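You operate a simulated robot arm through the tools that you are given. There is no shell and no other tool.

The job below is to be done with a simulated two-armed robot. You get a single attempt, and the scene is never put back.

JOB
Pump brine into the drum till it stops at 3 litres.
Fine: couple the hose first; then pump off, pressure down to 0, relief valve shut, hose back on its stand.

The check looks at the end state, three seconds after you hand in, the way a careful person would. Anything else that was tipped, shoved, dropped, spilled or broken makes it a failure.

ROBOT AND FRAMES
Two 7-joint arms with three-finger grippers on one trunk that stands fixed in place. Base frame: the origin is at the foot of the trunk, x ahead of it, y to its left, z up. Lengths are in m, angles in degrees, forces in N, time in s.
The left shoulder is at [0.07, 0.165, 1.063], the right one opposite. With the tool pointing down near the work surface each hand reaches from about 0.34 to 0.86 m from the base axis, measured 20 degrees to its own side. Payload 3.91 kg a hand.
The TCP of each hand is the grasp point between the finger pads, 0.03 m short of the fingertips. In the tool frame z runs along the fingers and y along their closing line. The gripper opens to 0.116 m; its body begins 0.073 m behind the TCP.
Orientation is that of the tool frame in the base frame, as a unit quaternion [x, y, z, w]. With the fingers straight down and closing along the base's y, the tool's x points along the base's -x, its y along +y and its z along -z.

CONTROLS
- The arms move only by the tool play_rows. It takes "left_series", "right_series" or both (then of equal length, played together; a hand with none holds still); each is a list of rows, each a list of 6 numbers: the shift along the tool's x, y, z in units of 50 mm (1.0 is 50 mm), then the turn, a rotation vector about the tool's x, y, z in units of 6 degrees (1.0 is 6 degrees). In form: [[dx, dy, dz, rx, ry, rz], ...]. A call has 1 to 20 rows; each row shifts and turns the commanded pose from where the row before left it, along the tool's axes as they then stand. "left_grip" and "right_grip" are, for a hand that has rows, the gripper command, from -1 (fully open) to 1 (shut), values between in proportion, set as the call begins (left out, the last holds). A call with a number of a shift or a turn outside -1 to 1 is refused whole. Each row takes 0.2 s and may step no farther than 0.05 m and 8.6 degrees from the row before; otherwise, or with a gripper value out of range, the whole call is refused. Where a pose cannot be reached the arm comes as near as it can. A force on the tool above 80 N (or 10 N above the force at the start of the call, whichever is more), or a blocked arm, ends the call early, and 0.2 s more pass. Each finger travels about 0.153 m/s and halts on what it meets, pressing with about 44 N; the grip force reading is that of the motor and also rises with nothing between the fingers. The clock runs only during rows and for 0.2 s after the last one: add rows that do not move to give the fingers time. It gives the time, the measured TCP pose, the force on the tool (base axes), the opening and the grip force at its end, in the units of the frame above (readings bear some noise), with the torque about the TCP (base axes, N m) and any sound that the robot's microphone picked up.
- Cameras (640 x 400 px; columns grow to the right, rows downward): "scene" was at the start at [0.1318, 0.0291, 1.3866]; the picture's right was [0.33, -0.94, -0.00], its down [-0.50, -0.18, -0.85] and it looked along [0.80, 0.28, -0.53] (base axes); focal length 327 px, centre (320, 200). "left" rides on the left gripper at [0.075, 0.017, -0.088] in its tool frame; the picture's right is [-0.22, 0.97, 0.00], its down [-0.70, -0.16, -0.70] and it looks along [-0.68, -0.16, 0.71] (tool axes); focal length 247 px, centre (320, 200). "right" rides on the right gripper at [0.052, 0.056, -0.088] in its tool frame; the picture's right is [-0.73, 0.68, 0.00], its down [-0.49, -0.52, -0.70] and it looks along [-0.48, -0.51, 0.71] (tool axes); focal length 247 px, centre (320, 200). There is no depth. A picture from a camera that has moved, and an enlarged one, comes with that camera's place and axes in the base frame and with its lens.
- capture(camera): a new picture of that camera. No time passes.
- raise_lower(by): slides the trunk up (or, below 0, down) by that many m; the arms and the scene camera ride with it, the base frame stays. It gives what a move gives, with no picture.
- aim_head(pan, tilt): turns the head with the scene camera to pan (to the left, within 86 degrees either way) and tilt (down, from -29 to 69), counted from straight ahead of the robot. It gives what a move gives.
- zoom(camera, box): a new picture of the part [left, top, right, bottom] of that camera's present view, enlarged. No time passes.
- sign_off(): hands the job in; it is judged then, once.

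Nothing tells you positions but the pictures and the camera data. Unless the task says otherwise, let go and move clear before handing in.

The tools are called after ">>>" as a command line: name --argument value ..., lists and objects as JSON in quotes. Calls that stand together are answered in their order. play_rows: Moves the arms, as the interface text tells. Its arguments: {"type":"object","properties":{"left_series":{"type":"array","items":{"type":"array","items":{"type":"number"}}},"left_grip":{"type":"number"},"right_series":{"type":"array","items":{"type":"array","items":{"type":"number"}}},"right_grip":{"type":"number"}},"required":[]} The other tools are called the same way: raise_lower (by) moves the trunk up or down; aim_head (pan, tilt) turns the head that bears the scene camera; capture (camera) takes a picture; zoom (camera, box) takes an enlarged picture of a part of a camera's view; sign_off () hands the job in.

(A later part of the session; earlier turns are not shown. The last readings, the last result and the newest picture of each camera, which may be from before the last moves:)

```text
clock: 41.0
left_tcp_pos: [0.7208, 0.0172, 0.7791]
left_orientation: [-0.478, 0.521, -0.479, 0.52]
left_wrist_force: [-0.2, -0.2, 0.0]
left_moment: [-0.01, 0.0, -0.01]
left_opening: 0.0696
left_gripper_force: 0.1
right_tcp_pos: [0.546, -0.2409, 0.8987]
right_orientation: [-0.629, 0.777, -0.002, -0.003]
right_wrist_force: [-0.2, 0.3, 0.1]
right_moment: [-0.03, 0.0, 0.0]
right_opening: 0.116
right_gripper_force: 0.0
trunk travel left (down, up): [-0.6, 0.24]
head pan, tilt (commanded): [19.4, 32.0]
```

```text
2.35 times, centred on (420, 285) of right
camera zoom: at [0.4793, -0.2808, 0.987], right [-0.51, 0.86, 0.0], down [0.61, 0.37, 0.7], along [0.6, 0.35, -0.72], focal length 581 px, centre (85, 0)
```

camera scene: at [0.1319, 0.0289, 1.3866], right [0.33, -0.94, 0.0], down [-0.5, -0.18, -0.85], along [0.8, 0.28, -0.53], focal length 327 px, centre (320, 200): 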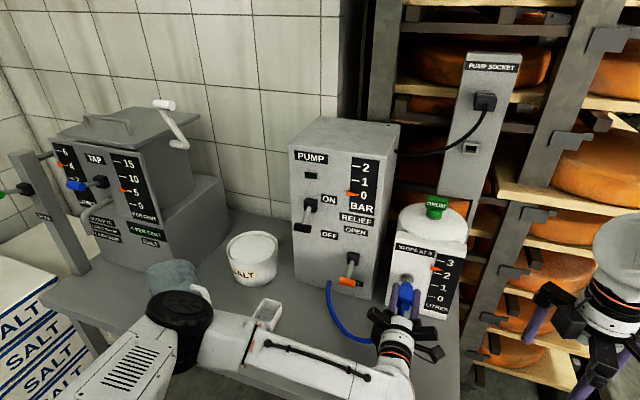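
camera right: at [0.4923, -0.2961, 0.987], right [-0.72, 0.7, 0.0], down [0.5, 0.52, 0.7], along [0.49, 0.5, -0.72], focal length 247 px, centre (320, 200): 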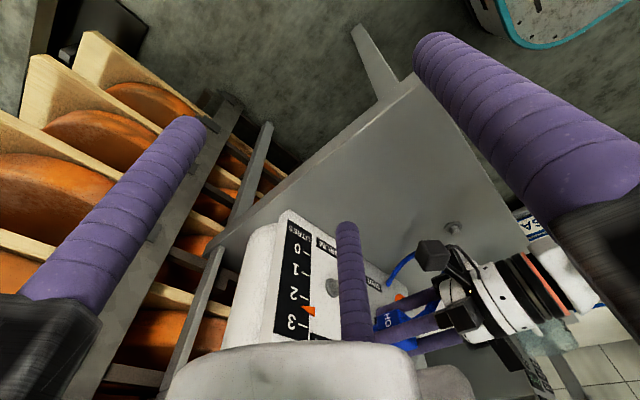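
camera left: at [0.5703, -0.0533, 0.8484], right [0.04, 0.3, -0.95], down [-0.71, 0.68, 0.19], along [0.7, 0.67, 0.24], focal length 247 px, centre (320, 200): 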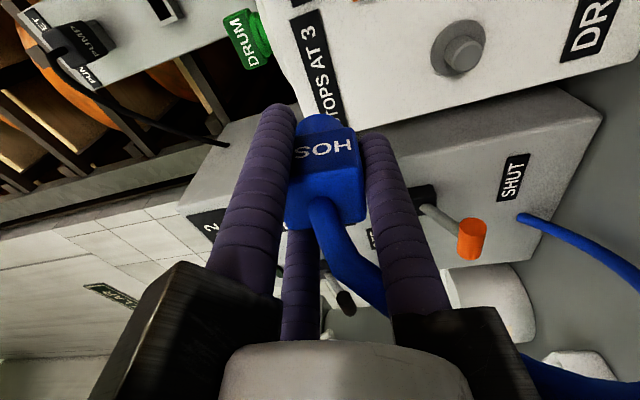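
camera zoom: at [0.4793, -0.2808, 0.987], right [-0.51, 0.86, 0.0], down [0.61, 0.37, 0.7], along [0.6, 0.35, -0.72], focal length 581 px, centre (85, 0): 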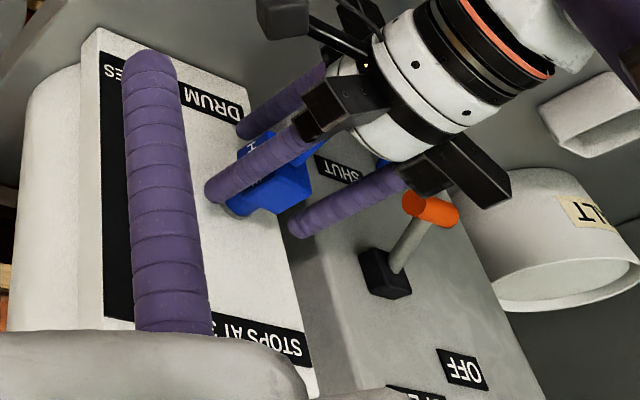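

The hose stays coupled on its own. I'll back the hand straight out, clear of the hose.

>>> play_rows --left_series '[[0, 0, -0.3, 0, 0, 0], [0, 0, -0.4, 0, 0, 0], [0, 0, -0.5, 0, 0, 0], [0, 0, -0.5, 0, 0, 0], [0, 0, 0, 0, 0, 0]]'

>>> capture --camera "left"

>>> capture --camera "right"

>>> zoom --camera "scene" --box '[280, 200, 480, 380]'

```text
clock: 42.2
left_tcp_pos: [0.6377, 0.0171, 0.7798]
left_orientation: [-0.479, 0.52, -0.479, 0.52]
left_wrist_force: [-0.2, 0.2, -0.9]
left_moment: [-0.07, 0.03, 0.01]
left_opening: 0.0695
left_gripper_force: 0.2
right_tcp_pos: [0.5452, -0.2402, 0.8973]
right_orientation: [-0.629, 0.777, -0.001, -0.003]
right_wrist_force: [-1.1, 1.0, -0.1]
right_moment: [-0.01, -0.01, -0.02]
right_opening: 0.1159
right_gripper_force: 0.1
trunk travel left (down, up): [-0.6, 0.24]
head pan, tilt (commanded): [19.4, 32.0]
```

```text
taken
camera left: at [0.5488, -0.0564, 0.7565], right [0.0, 0.3, -0.95], down [-0.7, 0.68, 0.22], along [0.71, 0.67, 0.21], focal length 247 px, centre (320, 200)
```

left: 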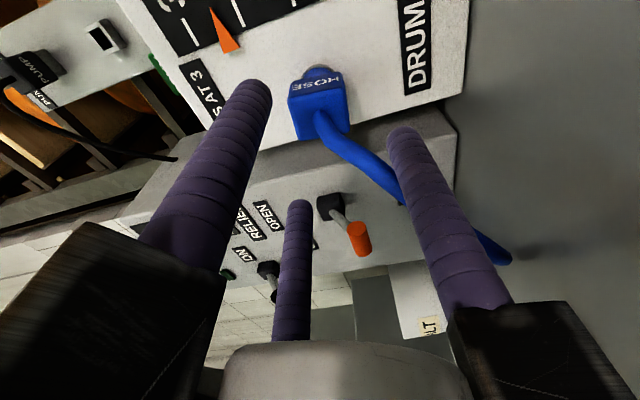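

```text
taken
camera right: at [0.4798, -0.2803, 0.987], right [-0.51, 0.86, 0.0], down [0.61, 0.37, 0.7], along [0.6, 0.35, -0.72], focal length 247 px, centre (320, 200)
```

right: 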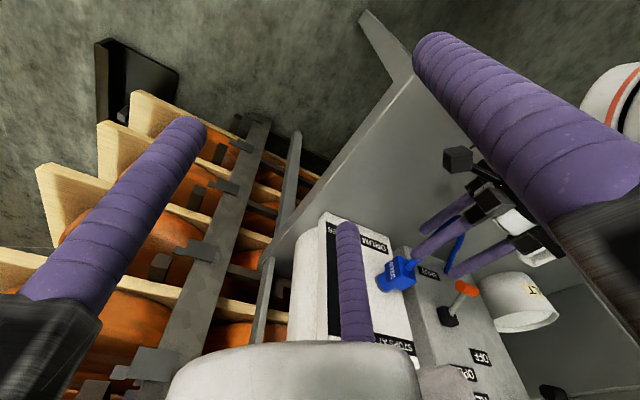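

```text
2.22 times, centred on (380, 290) of scene
camera zoom: at [0.1322, 0.0295, 1.3865], right [0.33, -0.94, 0.0], down [-0.5, -0.18, -0.85], along [0.8, 0.28, -0.53], focal length 726 px, centre (187, 0)
```

zoom: 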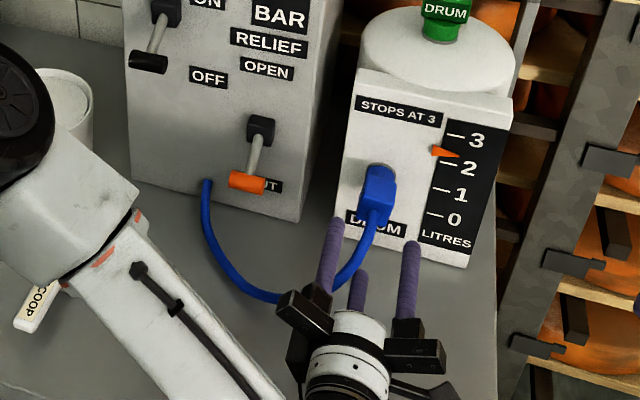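

The hose stays coupled and loops down to the pump outlet. I'll pull back a little more, then rise clear of the hose.

>>> play_rows --left_series '[[0, 0, -0.4, 0, 0, 0], [0, 0, -0.4, 0, 0, 0], [0, 0, 0, 0, 0, 0]]'

>>> capture --camera "scene"

>>> capture --camera "left"

```text
clock: 43.0
left_tcp_pos: [0.597, 0.0167, 0.7783]
left_orientation: [-0.479, 0.52, -0.479, 0.52]
left_wrist_force: [-0.6, 0.5, 0.2]
left_moment: [0.01, -0.01, -0.02]
left_opening: 0.0697
left_gripper_force: 0.0
right_tcp_pos: [0.5449, -0.2412, 0.8975]
right_orientation: [-0.629, 0.777, -0.002, -0.003]
right_wrist_force: [0.5, 0.2, 0.4]
right_moment: [-0.01, -0.01, -0.02]
right_opening: 0.116
right_gripper_force: 0.1
trunk travel left (down, up): [-0.6, 0.24]
head pan, tilt (commanded): [19.4, 32.0]
```

```text
taken
camera scene: at [0.132, 0.0294, 1.3865], right [0.33, -0.94, 0.0], down [-0.5, -0.18, -0.85], along [0.8, 0.28, -0.53], focal length 327 px, centre (320, 200)
```

scene: 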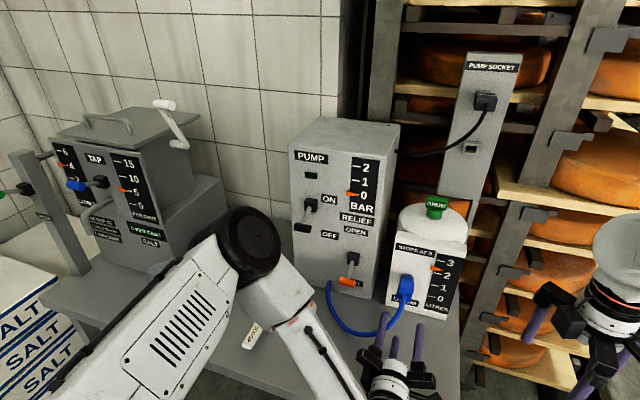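

```text
taken
camera left: at [0.509, -0.0574, 0.7558], right [0.0, 0.3, -0.95], down [-0.7, 0.68, 0.22], along [0.71, 0.67, 0.21], focal length 247 px, centre (320, 200)
```

left: 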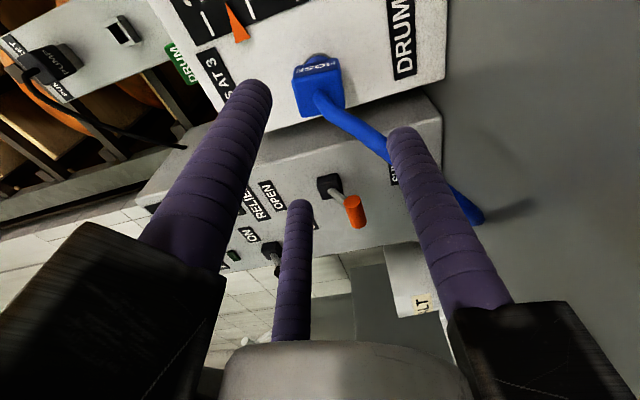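

The hand is clear of the hose. I'll close the fingers into a bundle and bring them in front of and below the ON/OFF lever.

>>> play_rows --left_series '[[0, 0, 0, 0, 0, -0.77], [-0.26, -0.6, 0, 0, 0, 0], [-0.26, -0.6, 0, 0, 0, 0], [-0.26, -0.6, 0, 0, 0, 0], [-0.727, 0, 0.05, 0, 0, 0], [-0.727, 0, 0.05, 0, 0, 0], [-0.727, 0, 0.05, 0, 0, 0], [-0.727, 0, 0.05, 0, 0, 0], [-0.727, 0, 0.05, 0, 0, 0], [-0.727, 0, 0.05, 0, 0, 0], [0, 0, 0, 0, 0, 0]]' --left_grip 1

>>> capture --camera "scene"

>>> capture --camera "left"

>>> capture --camera "right"

```text
clock: 45.4
left_tcp_pos: [0.612, 0.2778, 0.8705]
left_orientation: [-0.499, 0.501, -0.5, 0.5]
left_wrist_force: [0.6, 0.2, -0.5]
left_moment: [0.0, -0.02, 0.03]
left_opening: 0.0091
left_gripper_force: 43.9
right_tcp_pos: [0.5455, -0.2416, 0.8983]
right_orientation: [-0.629, 0.777, -0.001, -0.003]
right_wrist_force: [0.0, -0.1, 0.8]
right_moment: [0.0, -0.01, -0.01]
right_opening: 0.1161
right_gripper_force: 0.1
trunk travel left (down, up): [-0.6, 0.24]
head pan, tilt (commanded): [19.4, 32.0]
```

```text
taken
camera scene: at [0.1321, 0.0281, 1.3865], right [0.33, -0.94, 0.0], down [-0.5, -0.18, -0.85], along [0.8, 0.28, -0.53], focal length 327 px, centre (320, 200)
```

scene: 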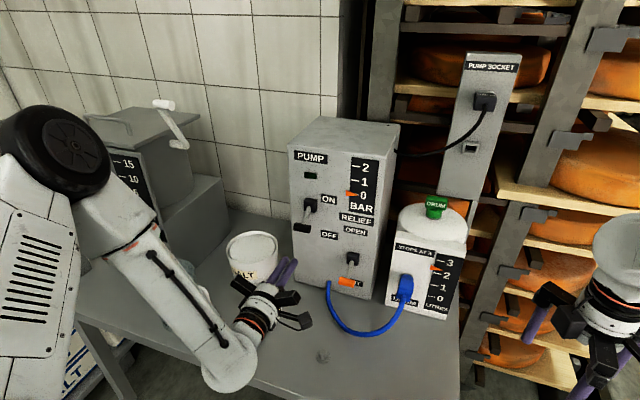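

```text
taken
camera left: at [0.5247, 0.2015, 0.8534], right [0.0, 0.23, -0.97], down [-0.7, 0.7, 0.16], along [0.72, 0.68, 0.16], focal length 247 px, centre (320, 200)
```

left: 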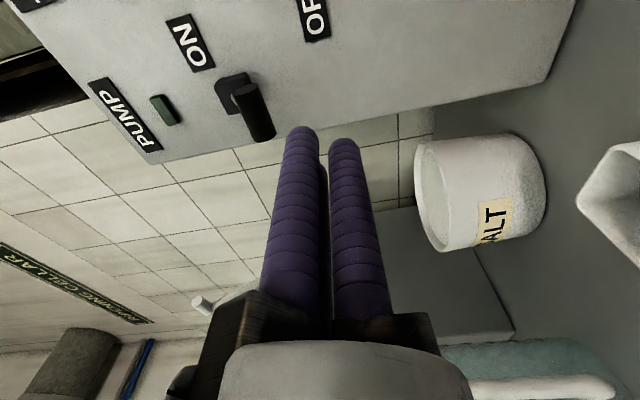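

```text
taken
camera right: at [0.4797, -0.2813, 0.9867], right [-0.51, 0.86, 0.0], down [0.61, 0.37, 0.7], along [0.6, 0.36, -0.72], focal length 247 px, centre (320, 200)
```

right: 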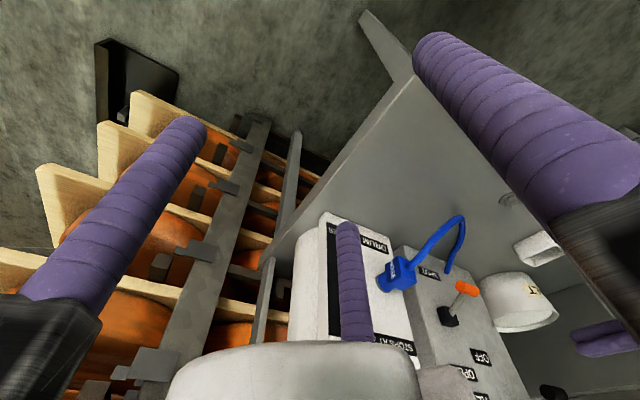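

The handle is at [0.704, 0.272, 0.921], just above my finger bundle. I'll advance beneath it.

>>> play_rows --left_series '[[0.02, 0, 0.425, 0, 0, 0], [0.02, 0, 0.425, 0, 0, 0], [0.02, 0, 0.425, 0, 0, 0], [0.02, 0, 0.3, 0, 0, 0], [0, 0, 0, 0, 0, 0]]'

>>> capture --camera "left"

>>> zoom --camera "scene" --box '[240, 130, 400, 310]'

```text
clock: 46.6
left_tcp_pos: [0.6915, 0.271, 0.8692]
left_orientation: [0.499, -0.5, 0.501, -0.5]
left_wrist_force: [0.1, -0.3, 0.0]
left_moment: [-0.01, -0.01, -0.01]
left_opening: 0.0092
left_gripper_force: 44.1
right_tcp_pos: [0.5453, -0.2405, 0.8988]
right_orientation: [-0.629, 0.777, -0.002, -0.003]
right_wrist_force: [0.9, 0.2, -0.4]
right_moment: [-0.01, 0.03, -0.01]
right_opening: 0.1161
right_gripper_force: 0.0
trunk travel left (down, up): [-0.6, 0.24]
head pan, tilt (commanded): [19.4, 32.0]
```

```text
taken
camera left: at [0.603, 0.196, 0.8538], right [0.0, 0.22, -0.97], down [-0.7, 0.7, 0.16], along [0.71, 0.68, 0.16], focal length 247 px, centre (320, 200)
```

left: 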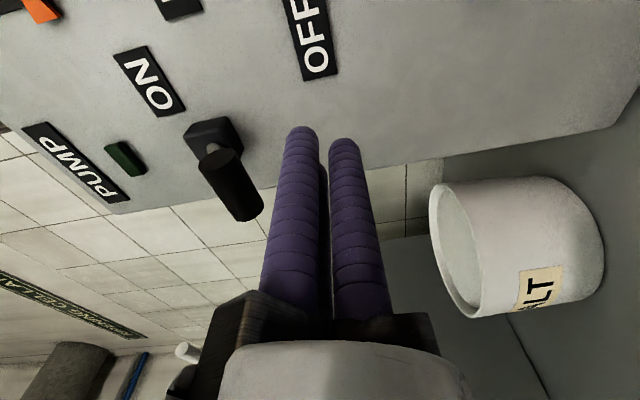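

```text
2.22 times, centred on (320, 220) of scene
camera zoom: at [0.1315, 0.0292, 1.3866], right [0.33, -0.94, 0.0], down [-0.5, -0.18, -0.85], along [0.8, 0.28, -0.53], focal length 726 px, centre (320, 156)
```

zoom: 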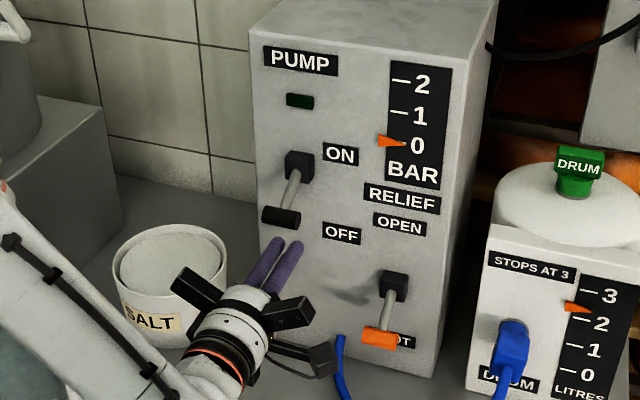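

The bundle is beneath the handle, the gauge reads 0 bar, the relief is shut and the hose is coupled. I'll lift the lever towards ON.

>>> play_rows --left_series '[[0, -0.2, 0, 0, 0, 0], [0, -0.2, 0, 0, 0, 0], [0, -0.2, 0, 0, 0, 0], [0, -0.2, 0, 0, 0, 0]]'

>>> zoom --camera "scene" --box '[240, 130, 400, 310]'

>>> capture --camera "left"

```text
clock: 47.6
left_tcp_pos: [0.6917, 0.2715, 0.9102]
left_orientation: [-0.499, 0.5, -0.5, 0.5]
left_wrist_force: [-0.3, 0.5, 0.3]
left_moment: [0.02, -0.02, -0.03]
left_opening: 0.0088
left_gripper_force: 43.9
right_tcp_pos: [0.5441, -0.2409, 0.8989]
right_orientation: [-0.629, 0.777, -0.002, -0.003]
right_wrist_force: [-1.1, 0.5, -1.1]
right_moment: [-0.01, 0.03, 0.01]
right_opening: 0.1158
right_gripper_force: 0.1
trunk travel left (down, up): [-0.6, 0.24]
head pan, tilt (commanded): [19.4, 32.0]
```

```text
2.22 times, centred on (320, 220) of scene
camera zoom: at [0.1315, 0.029, 1.3866], right [0.33, -0.94, 0.0], down [-0.5, -0.18, -0.85], along [0.8, 0.28, -0.53], focal length 726 px, centre (320, 156)
```

zoom: 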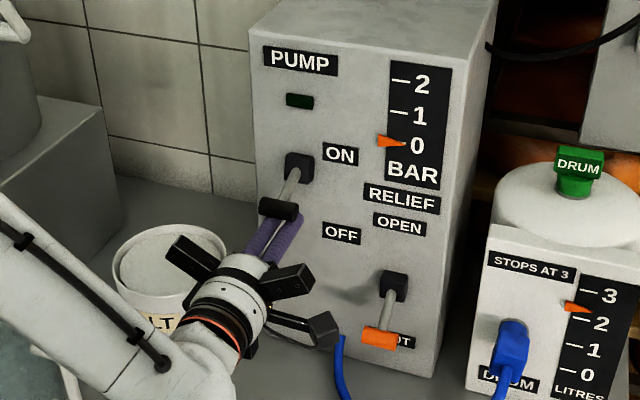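

```text
taken
camera left: at [0.6025, 0.1956, 0.8936], right [0.0, 0.22, -0.97], down [-0.7, 0.7, 0.16], along [0.71, 0.68, 0.16], focal length 247 px, centre (320, 200)
```

left: 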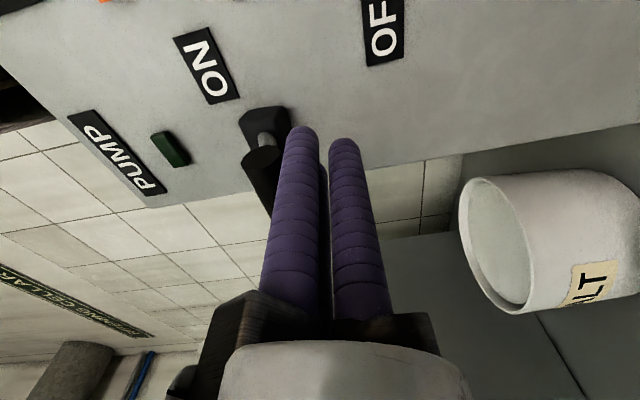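

The lever is rising with little resistance. I'll continue up.

>>> play_rows --left_series '[[0, -0.2, 0, 0, 0, 0], [0, -0.2, 0, 0, 0, 0], [0, -0.2, 0, 0, 0, 0]]'

>>> zoom --camera "scene" --box '[280, 130, 480, 320]'

>>> capture --camera "left"

```text
clock: 48.4
left_tcp_pos: [0.6917, 0.2712, 0.9385]
left_orientation: [-0.5, 0.5, -0.5, 0.5]
left_wrist_force: [-0.2, -0.3, 0.9]
left_moment: [0.02, 0.03, 0.02]
left_opening: 0.0088
left_gripper_force: 44.4
right_tcp_pos: [0.5457, -0.2429, 0.8991]
right_orientation: [-0.629, 0.777, -0.002, -0.003]
right_wrist_force: [-0.1, 0.0, 0.4]
right_moment: [0.03, -0.02, 0.01]
right_opening: 0.1157
right_gripper_force: 0.1
trunk travel left (down, up): [-0.6, 0.24]
head pan, tilt (commanded): [19.4, 32.0]
```

```text
2.11 times, centred on (380, 225) of scene
camera zoom: at [0.1316, 0.029, 1.3866], right [0.33, -0.94, 0.0], down [-0.5, -0.18, -0.85], along [0.8, 0.28, -0.53], focal length 688 px, centre (194, 147)
```

zoom: 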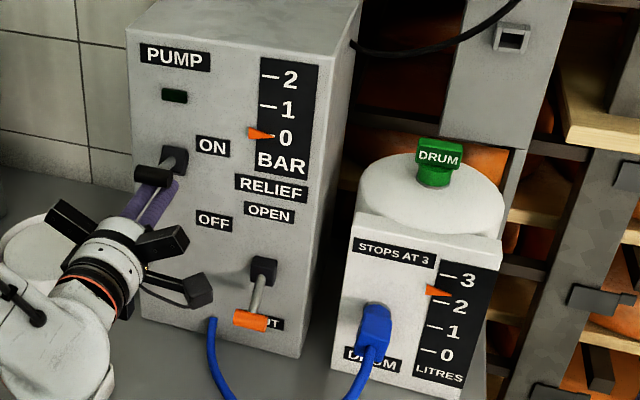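

```text
taken
camera left: at [0.603, 0.1951, 0.9229], right [0.0, 0.23, -0.97], down [-0.7, 0.7, 0.16], along [0.71, 0.68, 0.16], focal length 247 px, centre (320, 200)
```

left: 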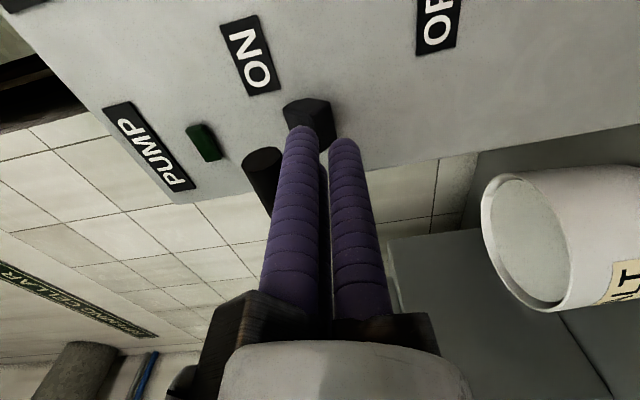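

>>> play_rows --left_series '[[0, -0.15, 0, 0, 0, 0], [0, -0.15, 0, 0, 0, 0]]'

>>> zoom --camera "scene" --box '[280, 130, 480, 320]'

```text
clock: 49.0
left_tcp_pos: [0.6927, 0.2725, 0.9547]
left_orientation: [-0.5, 0.5, -0.499, 0.5]
left_wrist_force: [0.2, -0.6, -0.6]
left_moment: [0.01, 0.0, 0.01]
left_opening: 0.0092
left_gripper_force: 43.9
right_tcp_pos: [0.5442, -0.2412, 0.898]
right_orientation: [-0.629, 0.777, -0.002, -0.003]
right_wrist_force: [0.1, -0.4, -0.3]
right_moment: [-0.03, -0.02, 0.01]
right_opening: 0.116
right_gripper_force: 0.1
trunk travel left (down, up): [-0.6, 0.24]
head pan, tilt (commanded): [19.4, 32.0]
```

```text
2.11 times, centred on (380, 225) of scene
camera zoom: at [0.1317, 0.0291, 1.3866], right [0.33, -0.94, 0.0], down [-0.5, -0.18, -0.85], along [0.8, 0.28, -0.53], focal length 688 px, centre (194, 147)
```

zoom: 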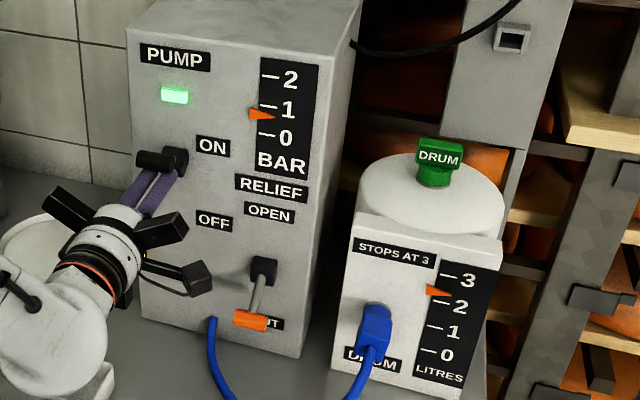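

The pump is running: the lamp is lit and pressure is about 0.8 bar. I'll draw the fingers back from the lever and watch the drum level.

>>> play_rows --left_series '[[0, 0, -0.5, 0, 0, 0], [0, 0, -0.6, 0, 0, 0]]'

>>> zoom --camera "scene" --box '[280, 130, 480, 320]'

```text
clock: 49.6
left_tcp_pos: [0.6366, 0.2709, 0.9565]
left_orientation: [0.5, -0.5, 0.5, -0.5]
left_wrist_force: [-0.4, -0.5, -1.0]
left_moment: [0.0, 0.0, -0.02]
left_opening: 0.0088
left_gripper_force: 44.0
right_tcp_pos: [0.5436, -0.2417, 0.8995]
right_orientation: [-0.63, 0.777, -0.002, -0.003]
right_wrist_force: [1.0, -0.2, 0.5]
right_moment: [0.02, 0.03, -0.02]
right_opening: 0.1159
right_gripper_force: 0.0
trunk travel left (down, up): [-0.6, 0.24]
head pan, tilt (commanded): [19.4, 32.0]
```

```text
2.11 times, centred on (380, 225) of scene
camera zoom: at [0.131, 0.0292, 1.3867], right [0.33, -0.94, 0.0], down [-0.5, -0.18, -0.85], along [0.8, 0.28, -0.53], focal length 688 px, centre (194, 147)
```

zoom: 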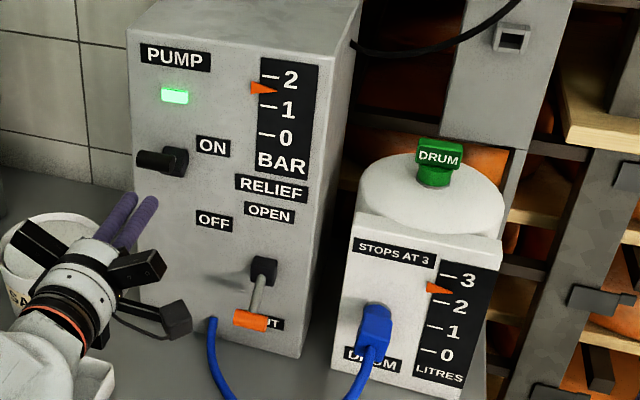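

Pressure is near 1.7 bar and the drum level is creeping up. I'll bring the fingers up above the lever, ready to switch off.

>>> play_rows --left_series '[[0, -0.8, 0, 0, 0, 0], [0, -0.8, 0, 0, 0, 0]]'

>>> zoom --camera "scene" --box '[280, 130, 480, 320]'

```text
clock: 50.2
left_tcp_pos: [0.6351, 0.2718, 1.0346]
left_orientation: [-0.5, 0.501, -0.5, 0.5]
left_wrist_force: [0.3, 0.0, 0.2]
left_moment: [-0.01, -0.02, -0.01]
left_opening: 0.0091
left_gripper_force: 43.9
right_tcp_pos: [0.545, -0.2405, 0.899]
right_orientation: [-0.629, 0.777, -0.002, -0.003]
right_wrist_force: [0.1, 0.7, -0.7]
right_moment: [0.01, 0.01, 0.01]
right_opening: 0.116
right_gripper_force: 0.1
trunk travel left (down, up): [-0.6, 0.24]
head pan, tilt (commanded): [19.4, 32.0]
```

```text
2.11 times, centred on (380, 225) of scene
camera zoom: at [0.1307, 0.0288, 1.3866], right [0.33, -0.94, 0.0], down [-0.5, -0.18, -0.85], along [0.8, 0.28, -0.53], focal length 688 px, centre (194, 147)
```

zoom: 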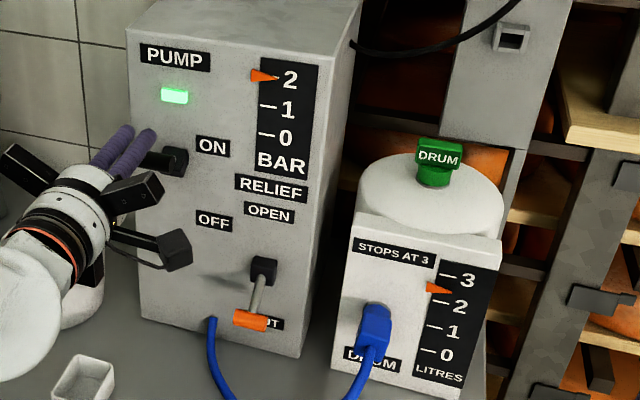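

>>> zoom --camera "scene" --box '[385, 235, 475, 325]'

>>> play_rows --left_series '[[0, 0, 0.3, 0, 0, 0], [0, 0, 0.3, 0, 0, 0], [0, 0, 0.3, 0, 0, 0]]'

>>> zoom --camera "scene" --box '[280, 130, 480, 320]'

>>> zoom --camera "scene" --box '[385, 235, 475, 325]'

```text
4.44 times, centred on (430, 280) of scene
camera zoom: at [0.1307, 0.0288, 1.3866], right [0.33, -0.94, 0.0], down [-0.5, -0.18, -0.85], along [0.8, 0.28, -0.53], focal length 1452 px, centre (-169, -156)
```

zoom: 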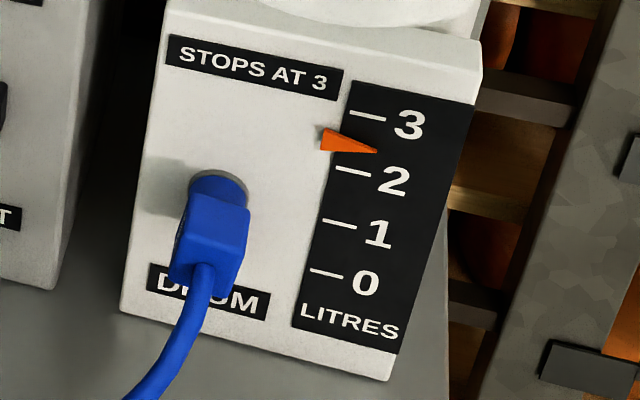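

```text
clock: 51.0
left_tcp_pos: [0.6817, 0.2722, 1.0353]
left_orientation: [-0.5, 0.5, -0.5, 0.5]
left_wrist_force: [-0.4, 0.4, 0.6]
left_moment: [-0.02, -0.01, -0.04]
left_opening: 0.0091
left_gripper_force: 44.2
right_tcp_pos: [0.5451, -0.2411, 0.8977]
right_orientation: [-0.63, 0.777, -0.002, -0.003]
right_wrist_force: [0.1, 0.2, -0.4]
right_moment: [-0.02, 0.01, -0.04]
right_opening: 0.1161
right_gripper_force: 0.0
trunk travel left (down, up): [-0.6, 0.24]
head pan, tilt (commanded): [19.4, 32.0]
```

```text
2.11 times, centred on (380, 225) of scene
camera zoom: at [0.1324, 0.0291, 1.3865], right [0.33, -0.94, 0.0], down [-0.5, -0.18, -0.85], along [0.8, 0.28, -0.53], focal length 688 px, centre (194, 147)
```

zoom: 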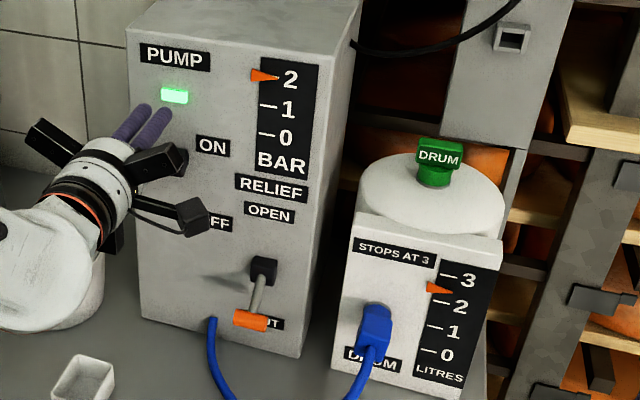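

```text
4.44 times, centred on (430, 280) of scene
camera zoom: at [0.1324, 0.0291, 1.3865], right [0.33, -0.94, 0.0], down [-0.5, -0.18, -0.85], along [0.8, 0.28, -0.53], focal length 1452 px, centre (-169, -156)
```

zoom: 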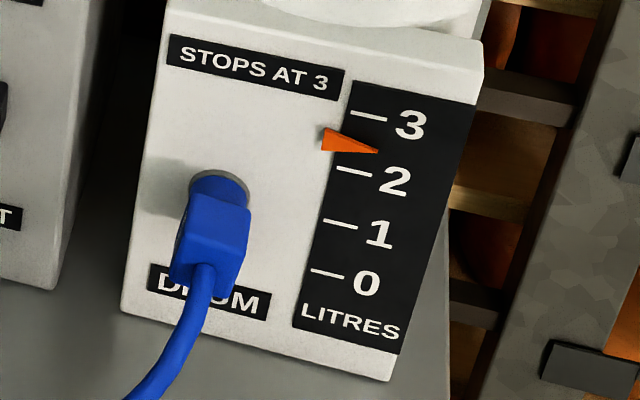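

Pressure holds at about 2 bar and the level shows roughly 2.4 L. I'll wait a moment with the hand ready above the lever and compare the level.

>>> play_rows --left_series '[[0, 0, 0, 0, 0, 0], [0, 0, 0, 0, 0, 0], [0, 0, 0, 0, 0, 0], [0, 0, 0, 0, 0, 0], [0, 0, 0, 0, 0, 0]]'

>>> zoom --camera "scene" --box '[385, 235, 475, 325]'

>>> zoom --camera "scene" --box '[280, 130, 480, 320]'

```text
clock: 52.2
left_tcp_pos: [0.6808, 0.2734, 1.0362]
left_orientation: [-0.5, 0.501, -0.5, 0.5]
left_wrist_force: [0.5, 0.4, -0.2]
left_moment: [0.01, 0.02, -0.03]
left_opening: 0.0091
left_gripper_force: 44.6
right_tcp_pos: [0.5464, -0.2418, 0.8992]
right_orientation: [-0.629, 0.777, -0.003, -0.003]
right_wrist_force: [0.5, 0.3, 0.8]
right_moment: [0.03, 0.03, 0.0]
right_opening: 0.116
right_gripper_force: 0.1
trunk travel left (down, up): [-0.6, 0.24]
head pan, tilt (commanded): [19.4, 32.0]
```

```text
4.44 times, centred on (430, 280) of scene
camera zoom: at [0.1317, 0.0291, 1.3866], right [0.33, -0.94, 0.0], down [-0.5, -0.18, -0.85], along [0.8, 0.28, -0.53], focal length 1452 px, centre (-169, -156)
```

zoom: 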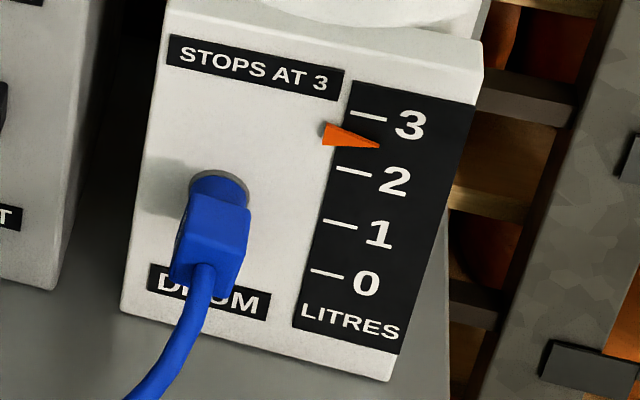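

```text
2.11 times, centred on (380, 225) of scene
camera zoom: at [0.1317, 0.0291, 1.3866], right [0.33, -0.94, 0.0], down [-0.5, -0.18, -0.85], along [0.8, 0.28, -0.53], focal length 688 px, centre (194, 147)
```

zoom: 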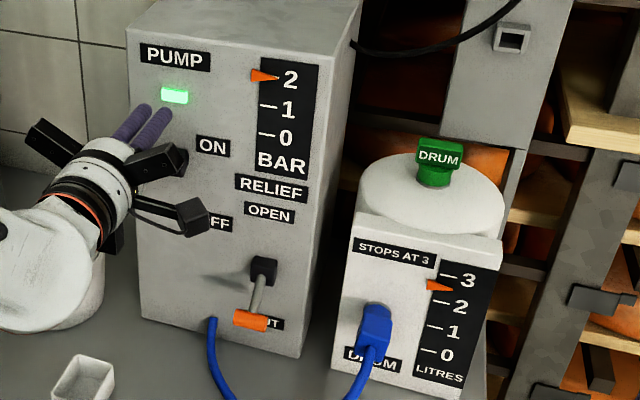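

The level is rising about 0.09 L per second, now about 2.5 L. I'll keep waiting in steps.

>>> play_rows --left_series '[[0, 0, 0, 0, 0, 0], [0, 0, 0, 0, 0, 0], [0, 0, 0, 0, 0, 0], [0, 0, 0, 0, 0, 0], [0, 0, 0, 0, 0, 0], [0, 0, 0, 0, 0, 0], [0, 0, 0, 0, 0, 0], [0, 0, 0, 0, 0, 0], [0, 0, 0, 0, 0, 0], [0, 0, 0, 0, 0, 0], [0, 0, 0, 0, 0, 0], [0, 0, 0, 0, 0, 0]]'

>>> zoom --camera "scene" --box '[385, 235, 475, 325]'

>>> zoom --camera "scene" --box '[280, 130, 480, 320]'

```text
clock: 54.8
left_tcp_pos: [0.6812, 0.2729, 1.0359]
left_orientation: [-0.499, 0.501, -0.5, 0.501]
left_wrist_force: [0.2, 0.2, 0.2]
left_moment: [-0.01, 0.04, -0.02]
left_opening: 0.009
left_gripper_force: 43.9
right_tcp_pos: [0.5449, -0.2423, 0.8991]
right_orientation: [-0.629, 0.777, -0.002, -0.002]
right_wrist_force: [-0.4, -0.7, 0.2]
right_moment: [0.01, 0.02, -0.03]
right_opening: 0.1161
right_gripper_force: 0.2
trunk travel left (down, up): [-0.6, 0.24]
head pan, tilt (commanded): [19.4, 32.0]
```

```text
4.44 times, centred on (430, 280) of scene
camera zoom: at [0.1318, 0.0291, 1.3866], right [0.33, -0.94, 0.0], down [-0.5, -0.18, -0.85], along [0.8, 0.28, -0.53], focal length 1452 px, centre (-169, -156)
```

zoom: 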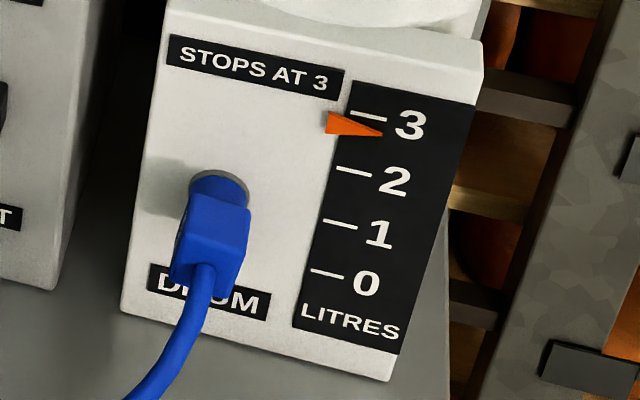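

```text
2.11 times, centred on (380, 225) of scene
camera zoom: at [0.1318, 0.0291, 1.3866], right [0.33, -0.94, 0.0], down [-0.5, -0.18, -0.85], along [0.8, 0.28, -0.53], focal length 688 px, centre (194, 147)
```

zoom: 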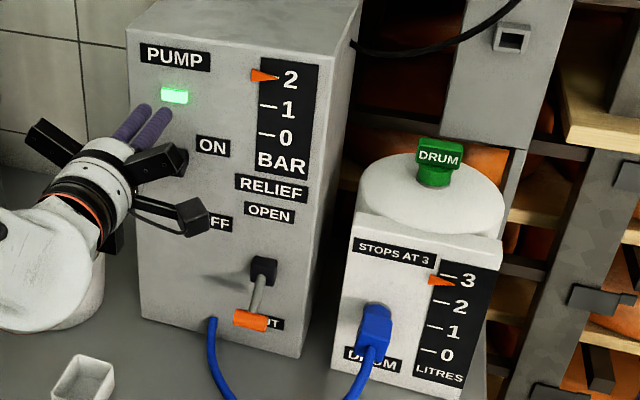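

About 2.75 L now. I'll wait another three seconds.

>>> play_rows --left_series '[[0, 0, 0, 0, 0, 0], [0, 0, 0, 0, 0, 0], [0, 0, 0, 0, 0, 0], [0, 0, 0, 0, 0, 0], [0, 0, 0, 0, 0, 0], [0, 0, 0, 0, 0, 0], [0, 0, 0, 0, 0, 0], [0, 0, 0, 0, 0, 0], [0, 0, 0, 0, 0, 0], [0, 0, 0, 0, 0, 0], [0, 0, 0, 0, 0, 0], [0, 0, 0, 0, 0, 0], [0, 0, 0, 0, 0, 0]]'

>>> zoom --camera "scene" --box '[385, 235, 475, 325]'

>>> zoom --camera "scene" --box '[280, 130, 480, 320]'

```text
clock: 57.6
left_tcp_pos: [0.681, 0.2735, 1.035]
left_orientation: [-0.5, 0.501, -0.5, 0.5]
left_wrist_force: [0.7, 0.0, 1.0]
left_moment: [0.02, 0.0, 0.04]
left_opening: 0.0092
left_gripper_force: 44.4
right_tcp_pos: [0.5448, -0.2419, 0.8985]
right_orientation: [-0.629, 0.777, -0.002, -0.003]
right_wrist_force: [-0.4, 0.2, 0.0]
right_moment: [-0.03, 0.0, 0.01]
right_opening: 0.116
right_gripper_force: 0.1
trunk travel left (down, up): [-0.6, 0.24]
head pan, tilt (commanded): [19.4, 32.0]
```

```text
4.44 times, centred on (430, 280) of scene
camera zoom: at [0.1318, 0.0291, 1.3866], right [0.33, -0.94, 0.0], down [-0.5, -0.18, -0.85], along [0.8, 0.28, -0.53], focal length 1452 px, centre (-169, -156)
```

zoom: 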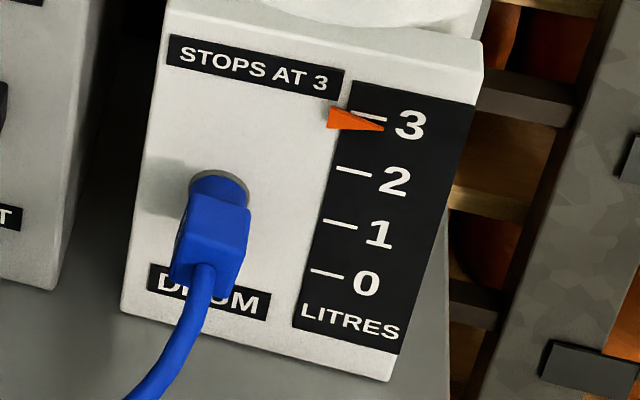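

```text
2.11 times, centred on (380, 225) of scene
camera zoom: at [0.1318, 0.0291, 1.3866], right [0.33, -0.94, 0.0], down [-0.5, -0.18, -0.85], along [0.8, 0.28, -0.53], focal length 688 px, centre (194, 147)
```

zoom: 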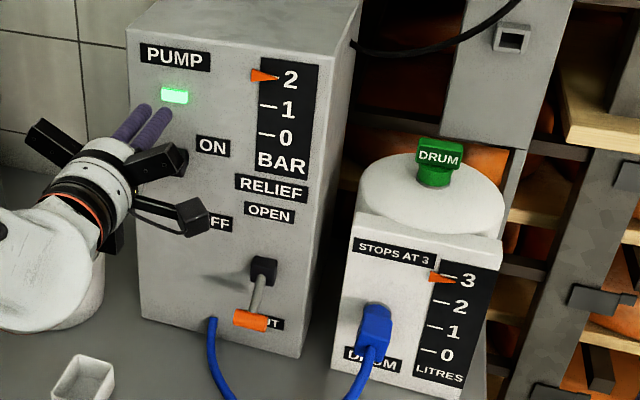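

>>> play_rows --left_series '[[0, 0, 0, 0, 0, 0], [0, 0, 0, 0, 0, 0], [0, 0, 0, 0, 0, 0], [0, 0, 0, 0, 0, 0], [0, 0, 0, 0, 0, 0], [0, 0, 0, 0, 0, 0], [0, 0, 0, 0, 0, 0]]'

>>> zoom --camera "scene" --box '[405, 240, 475, 320]'

>>> zoom --camera "right" --box '[320, 200, 420, 340]'

```text
clock: 59.2
left_tcp_pos: [0.6812, 0.2723, 1.0355]
left_orientation: [-0.5, 0.5, -0.5, 0.5]
left_wrist_force: [-0.4, 1.1, -0.2]
left_moment: [0.03, 0.0, -0.04]
left_opening: 0.0094
left_gripper_force: 43.8
right_tcp_pos: [0.5443, -0.24, 0.8992]
right_orientation: [-0.629, 0.777, -0.003, -0.002]
right_wrist_force: [0.4, -0.5, -0.7]
right_moment: [-0.03, -0.02, 0.03]
right_opening: 0.1162
right_gripper_force: 0.1
trunk travel left (down, up): [-0.6, 0.24]
head pan, tilt (commanded): [19.4, 32.0]
```

```text
5.00 times, centred on (440, 280) of scene
camera zoom: at [0.1318, 0.0291, 1.3866], right [0.33, -0.94, 0.0], down [-0.5, -0.18, -0.85], along [0.8, 0.28, -0.53], focal length 1634 px, centre (-280, -200)
```

zoom: 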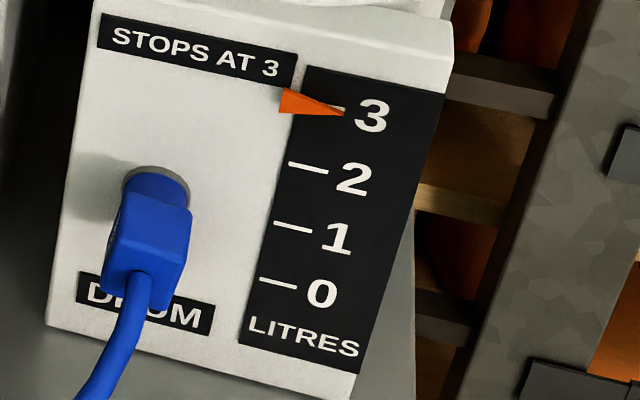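

```text
2.86 times, centred on (370, 270) of right
camera zoom: at [0.4794, -0.2806, 0.9871], right [-0.51, 0.86, 0.0], down [0.61, 0.37, 0.7], along [0.6, 0.35, -0.72], focal length 706 px, centre (177, 0)
```

zoom: 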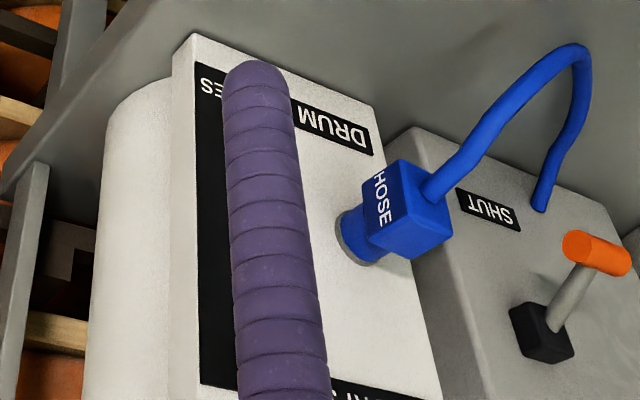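

The needle now almost covers the 3 mark. I'll wait briefly to confirm it has stopped.

>>> play_rows --left_series '[[0, 0, 0, 0, 0, 0], [0, 0, 0, 0, 0, 0], [0, 0, 0, 0, 0, 0], [0, 0, 0, 0, 0, 0], [0, 0, 0, 0, 0, 0]]'

>>> zoom --camera "scene" --box '[405, 240, 475, 320]'

>>> zoom --camera "scene" --box '[280, 130, 480, 320]'

```text
clock: 60.4
left_tcp_pos: [0.6811, 0.2718, 1.0363]
left_orientation: [-0.5, 0.501, -0.499, 0.5]
left_wrist_force: [1.0, 0.9, -0.9]
left_moment: [-0.01, 0.01, -0.01]
left_opening: 0.0085
left_gripper_force: 44.3
right_tcp_pos: [0.5443, -0.2426, 0.8986]
right_orientation: [-0.629, 0.777, -0.002, -0.003]
right_wrist_force: [0.7, 0.1, 0.0]
right_moment: [0.0, 0.0, -0.03]
right_opening: 0.1161
right_gripper_force: 0.0
trunk travel left (down, up): [-0.6, 0.24]
head pan, tilt (commanded): [19.4, 32.0]
```

```text
5.00 times, centred on (440, 280) of scene
camera zoom: at [0.1318, 0.0291, 1.3866], right [0.33, -0.94, 0.0], down [-0.5, -0.18, -0.85], along [0.8, 0.28, -0.53], focal length 1634 px, centre (-280, -200)
```

zoom: 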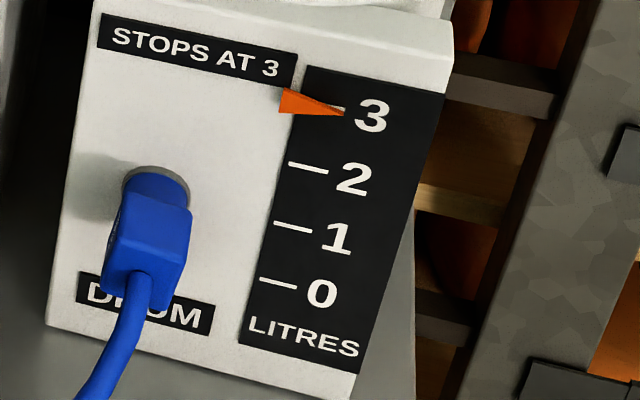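

```text
2.11 times, centred on (380, 225) of scene
camera zoom: at [0.1318, 0.0291, 1.3866], right [0.33, -0.94, 0.0], down [-0.5, -0.18, -0.85], along [0.8, 0.28, -0.53], focal length 688 px, centre (194, 147)
```

zoom: 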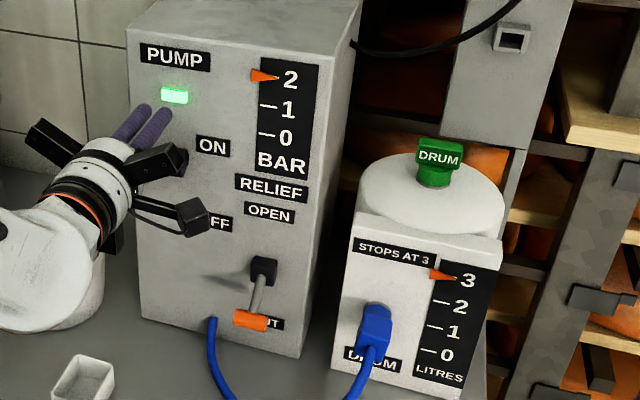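

The drum has stopped at 3 L. Now I'll push the lever down to switch the pump off.

>>> play_rows --left_series '[[0, 0, 0.2, 0, 0, 0], [0, 0.3, 0, 0, 0, 0], [0, 0.3, 0, 0, 0, 0], [0, 0.3, 0, 0, 0, 0], [0, 0.2, 0, 0, 0, 0]]'

>>> zoom --camera "scene" --box '[280, 130, 480, 320]'

>>> capture --camera "left"

```text
clock: 61.6
left_tcp_pos: [0.6905, 0.2704, 0.9797]
left_orientation: [-0.499, 0.5, -0.5, 0.501]
left_wrist_force: [-0.8, -1.0, -0.2]
left_moment: [-0.04, 0.03, 0.0]
left_opening: 0.0088
left_gripper_force: 44.3
right_tcp_pos: [0.5439, -0.2423, 0.8994]
right_orientation: [-0.63, 0.777, -0.002, -0.002]
right_wrist_force: [0.1, -0.2, -0.1]
right_moment: [-0.05, 0.03, -0.01]
right_opening: 0.1161
right_gripper_force: 0.0
trunk travel left (down, up): [-0.6, 0.24]
head pan, tilt (commanded): [19.4, 32.0]
```

```text
2.11 times, centred on (380, 225) of scene
camera zoom: at [0.1317, 0.0292, 1.3866], right [0.33, -0.94, 0.0], down [-0.5, -0.18, -0.85], along [0.8, 0.28, -0.53], focal length 688 px, centre (194, 147)
```

zoom: 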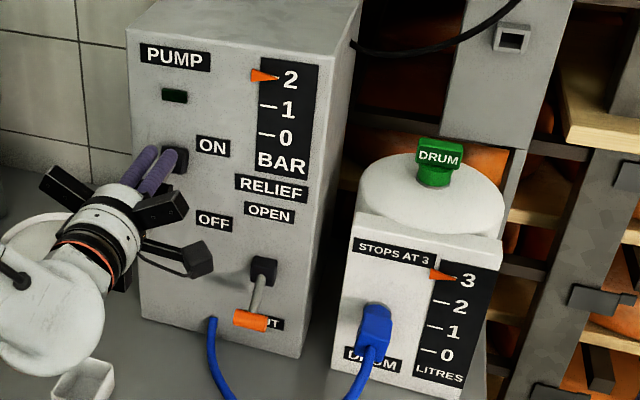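

```text
taken
camera left: at [0.6018, 0.1952, 0.963], right [0.0, 0.23, -0.97], down [-0.7, 0.7, 0.16], along [0.71, 0.68, 0.16], focal length 247 px, centre (320, 200)
```

left: 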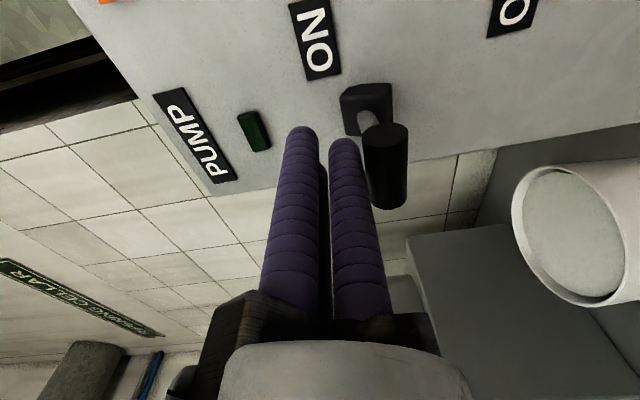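

The lamp is out and the pump is off. I'll push the lever fully down to its OFF stop.

>>> play_rows --left_series '[[0, 0.15, 0, 0, 0, 0], [0, 0.15, 0, 0, 0, 0], [0, 0.1, 0, 0, 0, 0]]'

>>> capture --camera "left"

>>> zoom --camera "scene" --box '[280, 130, 480, 320]'

```text
clock: 62.4
left_tcp_pos: [0.6901, 0.2718, 0.9593]
left_orientation: [-0.499, 0.5, -0.5, 0.501]
left_wrist_force: [0.3, 0.2, 0.0]
left_moment: [0.04, 0.01, -0.04]
left_opening: 0.009
left_gripper_force: 44.3
right_tcp_pos: [0.5455, -0.2414, 0.8986]
right_orientation: [-0.63, 0.777, -0.003, -0.003]
right_wrist_force: [-0.2, -0.5, 0.2]
right_moment: [0.04, 0.0, 0.03]
right_opening: 0.116
right_gripper_force: 0.1
trunk travel left (down, up): [-0.6, 0.24]
head pan, tilt (commanded): [19.4, 32.0]
```

```text
taken
camera left: at [0.6027, 0.196, 0.9436], right [0.0, 0.22, -0.97], down [-0.7, 0.7, 0.16], along [0.71, 0.68, 0.16], focal length 247 px, centre (320, 200)
```

left: 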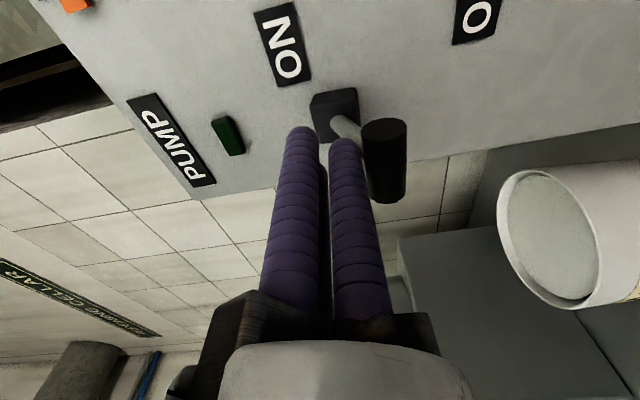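

```text
2.11 times, centred on (380, 225) of scene
camera zoom: at [0.1318, 0.0291, 1.3866], right [0.33, -0.94, 0.0], down [-0.5, -0.18, -0.85], along [0.8, 0.28, -0.53], focal length 688 px, centre (194, 147)
```

zoom: 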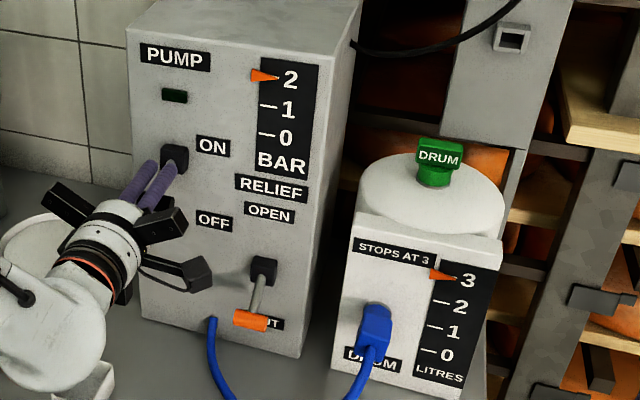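

The bar is within a few mm of its original OFF position. A last small push, then I'll back away and check.

>>> play_rows --left_series '[[0, 0.12, 0, 0, 0, 0], [0, 0.05, 0, 0, 0, 0], [0, 0, 0, 0, 0, 0]]'

>>> play_rows --left_series '[[0, 0, -0.5, 0, 0, 0], [0, 0, -0.7, 0, 0, 0], [0, 0, 0, 0, 0, 0]]'

>>> zoom --camera "scene" --box '[280, 130, 480, 320]'

>>> capture --camera "left"

```text
clock: 63.2
left_tcp_pos: [0.6923, 0.272, 0.953]
left_orientation: [-0.499, 0.5, -0.5, 0.5]
left_wrist_force: [-0.2, -0.6, 2.9]
left_moment: [0.01, -0.07, 0.02]
left_opening: 0.0093
left_gripper_force: 44.1
right_tcp_pos: [0.5456, -0.242, 0.8982]
right_orientation: [-0.629, 0.778, -0.002, -0.002]
right_wrist_force: [0.0, 0.2, 0.2]
right_moment: [0.0, 0.01, 0.01]
right_opening: 0.1162
right_gripper_force: 0.2
trunk travel left (down, up): [-0.6, 0.24]
head pan, tilt (commanded): [19.4, 32.0]
```

```text
clock: 64.0
left_tcp_pos: [0.6305, 0.2726, 0.9527]
left_orientation: [-0.499, 0.5, -0.5, 0.501]
left_wrist_force: [-0.6, 0.5, 0.1]
left_moment: [-0.03, 0.0, -0.01]
left_opening: 0.0088
left_gripper_force: 44.1
right_tcp_pos: [0.5454, -0.2414, 0.8975]
right_orientation: [-0.629, 0.777, -0.001, -0.003]
right_wrist_force: [0.4, 0.2, 0.5]
right_moment: [0.02, 0.0, 0.02]
right_opening: 0.1161
right_gripper_force: 0.1
trunk travel left (down, up): [-0.6, 0.24]
head pan, tilt (commanded): [19.4, 32.0]
```

```text
2.11 times, centred on (380, 225) of scene
camera zoom: at [0.1327, 0.0289, 1.3864], right [0.33, -0.94, 0.0], down [-0.5, -0.18, -0.85], along [0.8, 0.28, -0.53], focal length 688 px, centre (194, 147)
```

zoom: 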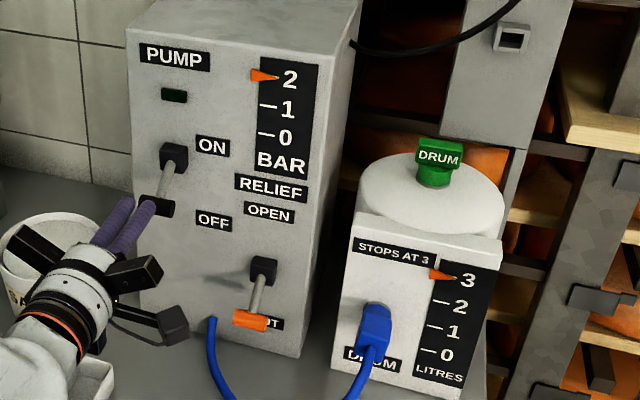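

```text
taken
camera left: at [0.5427, 0.1967, 0.9356], right [0.0, 0.23, -0.97], down [-0.7, 0.7, 0.16], along [0.72, 0.68, 0.16], focal length 247 px, centre (320, 200)
```

left: 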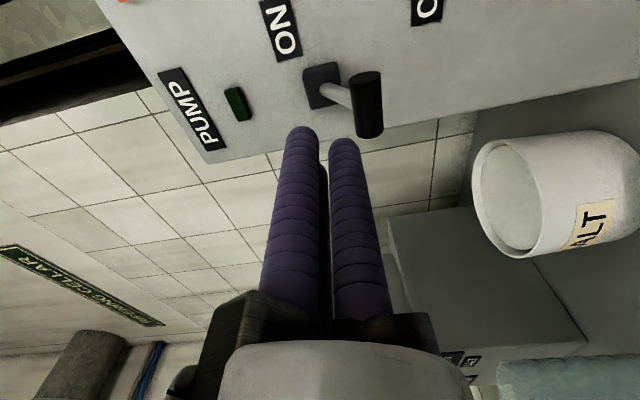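

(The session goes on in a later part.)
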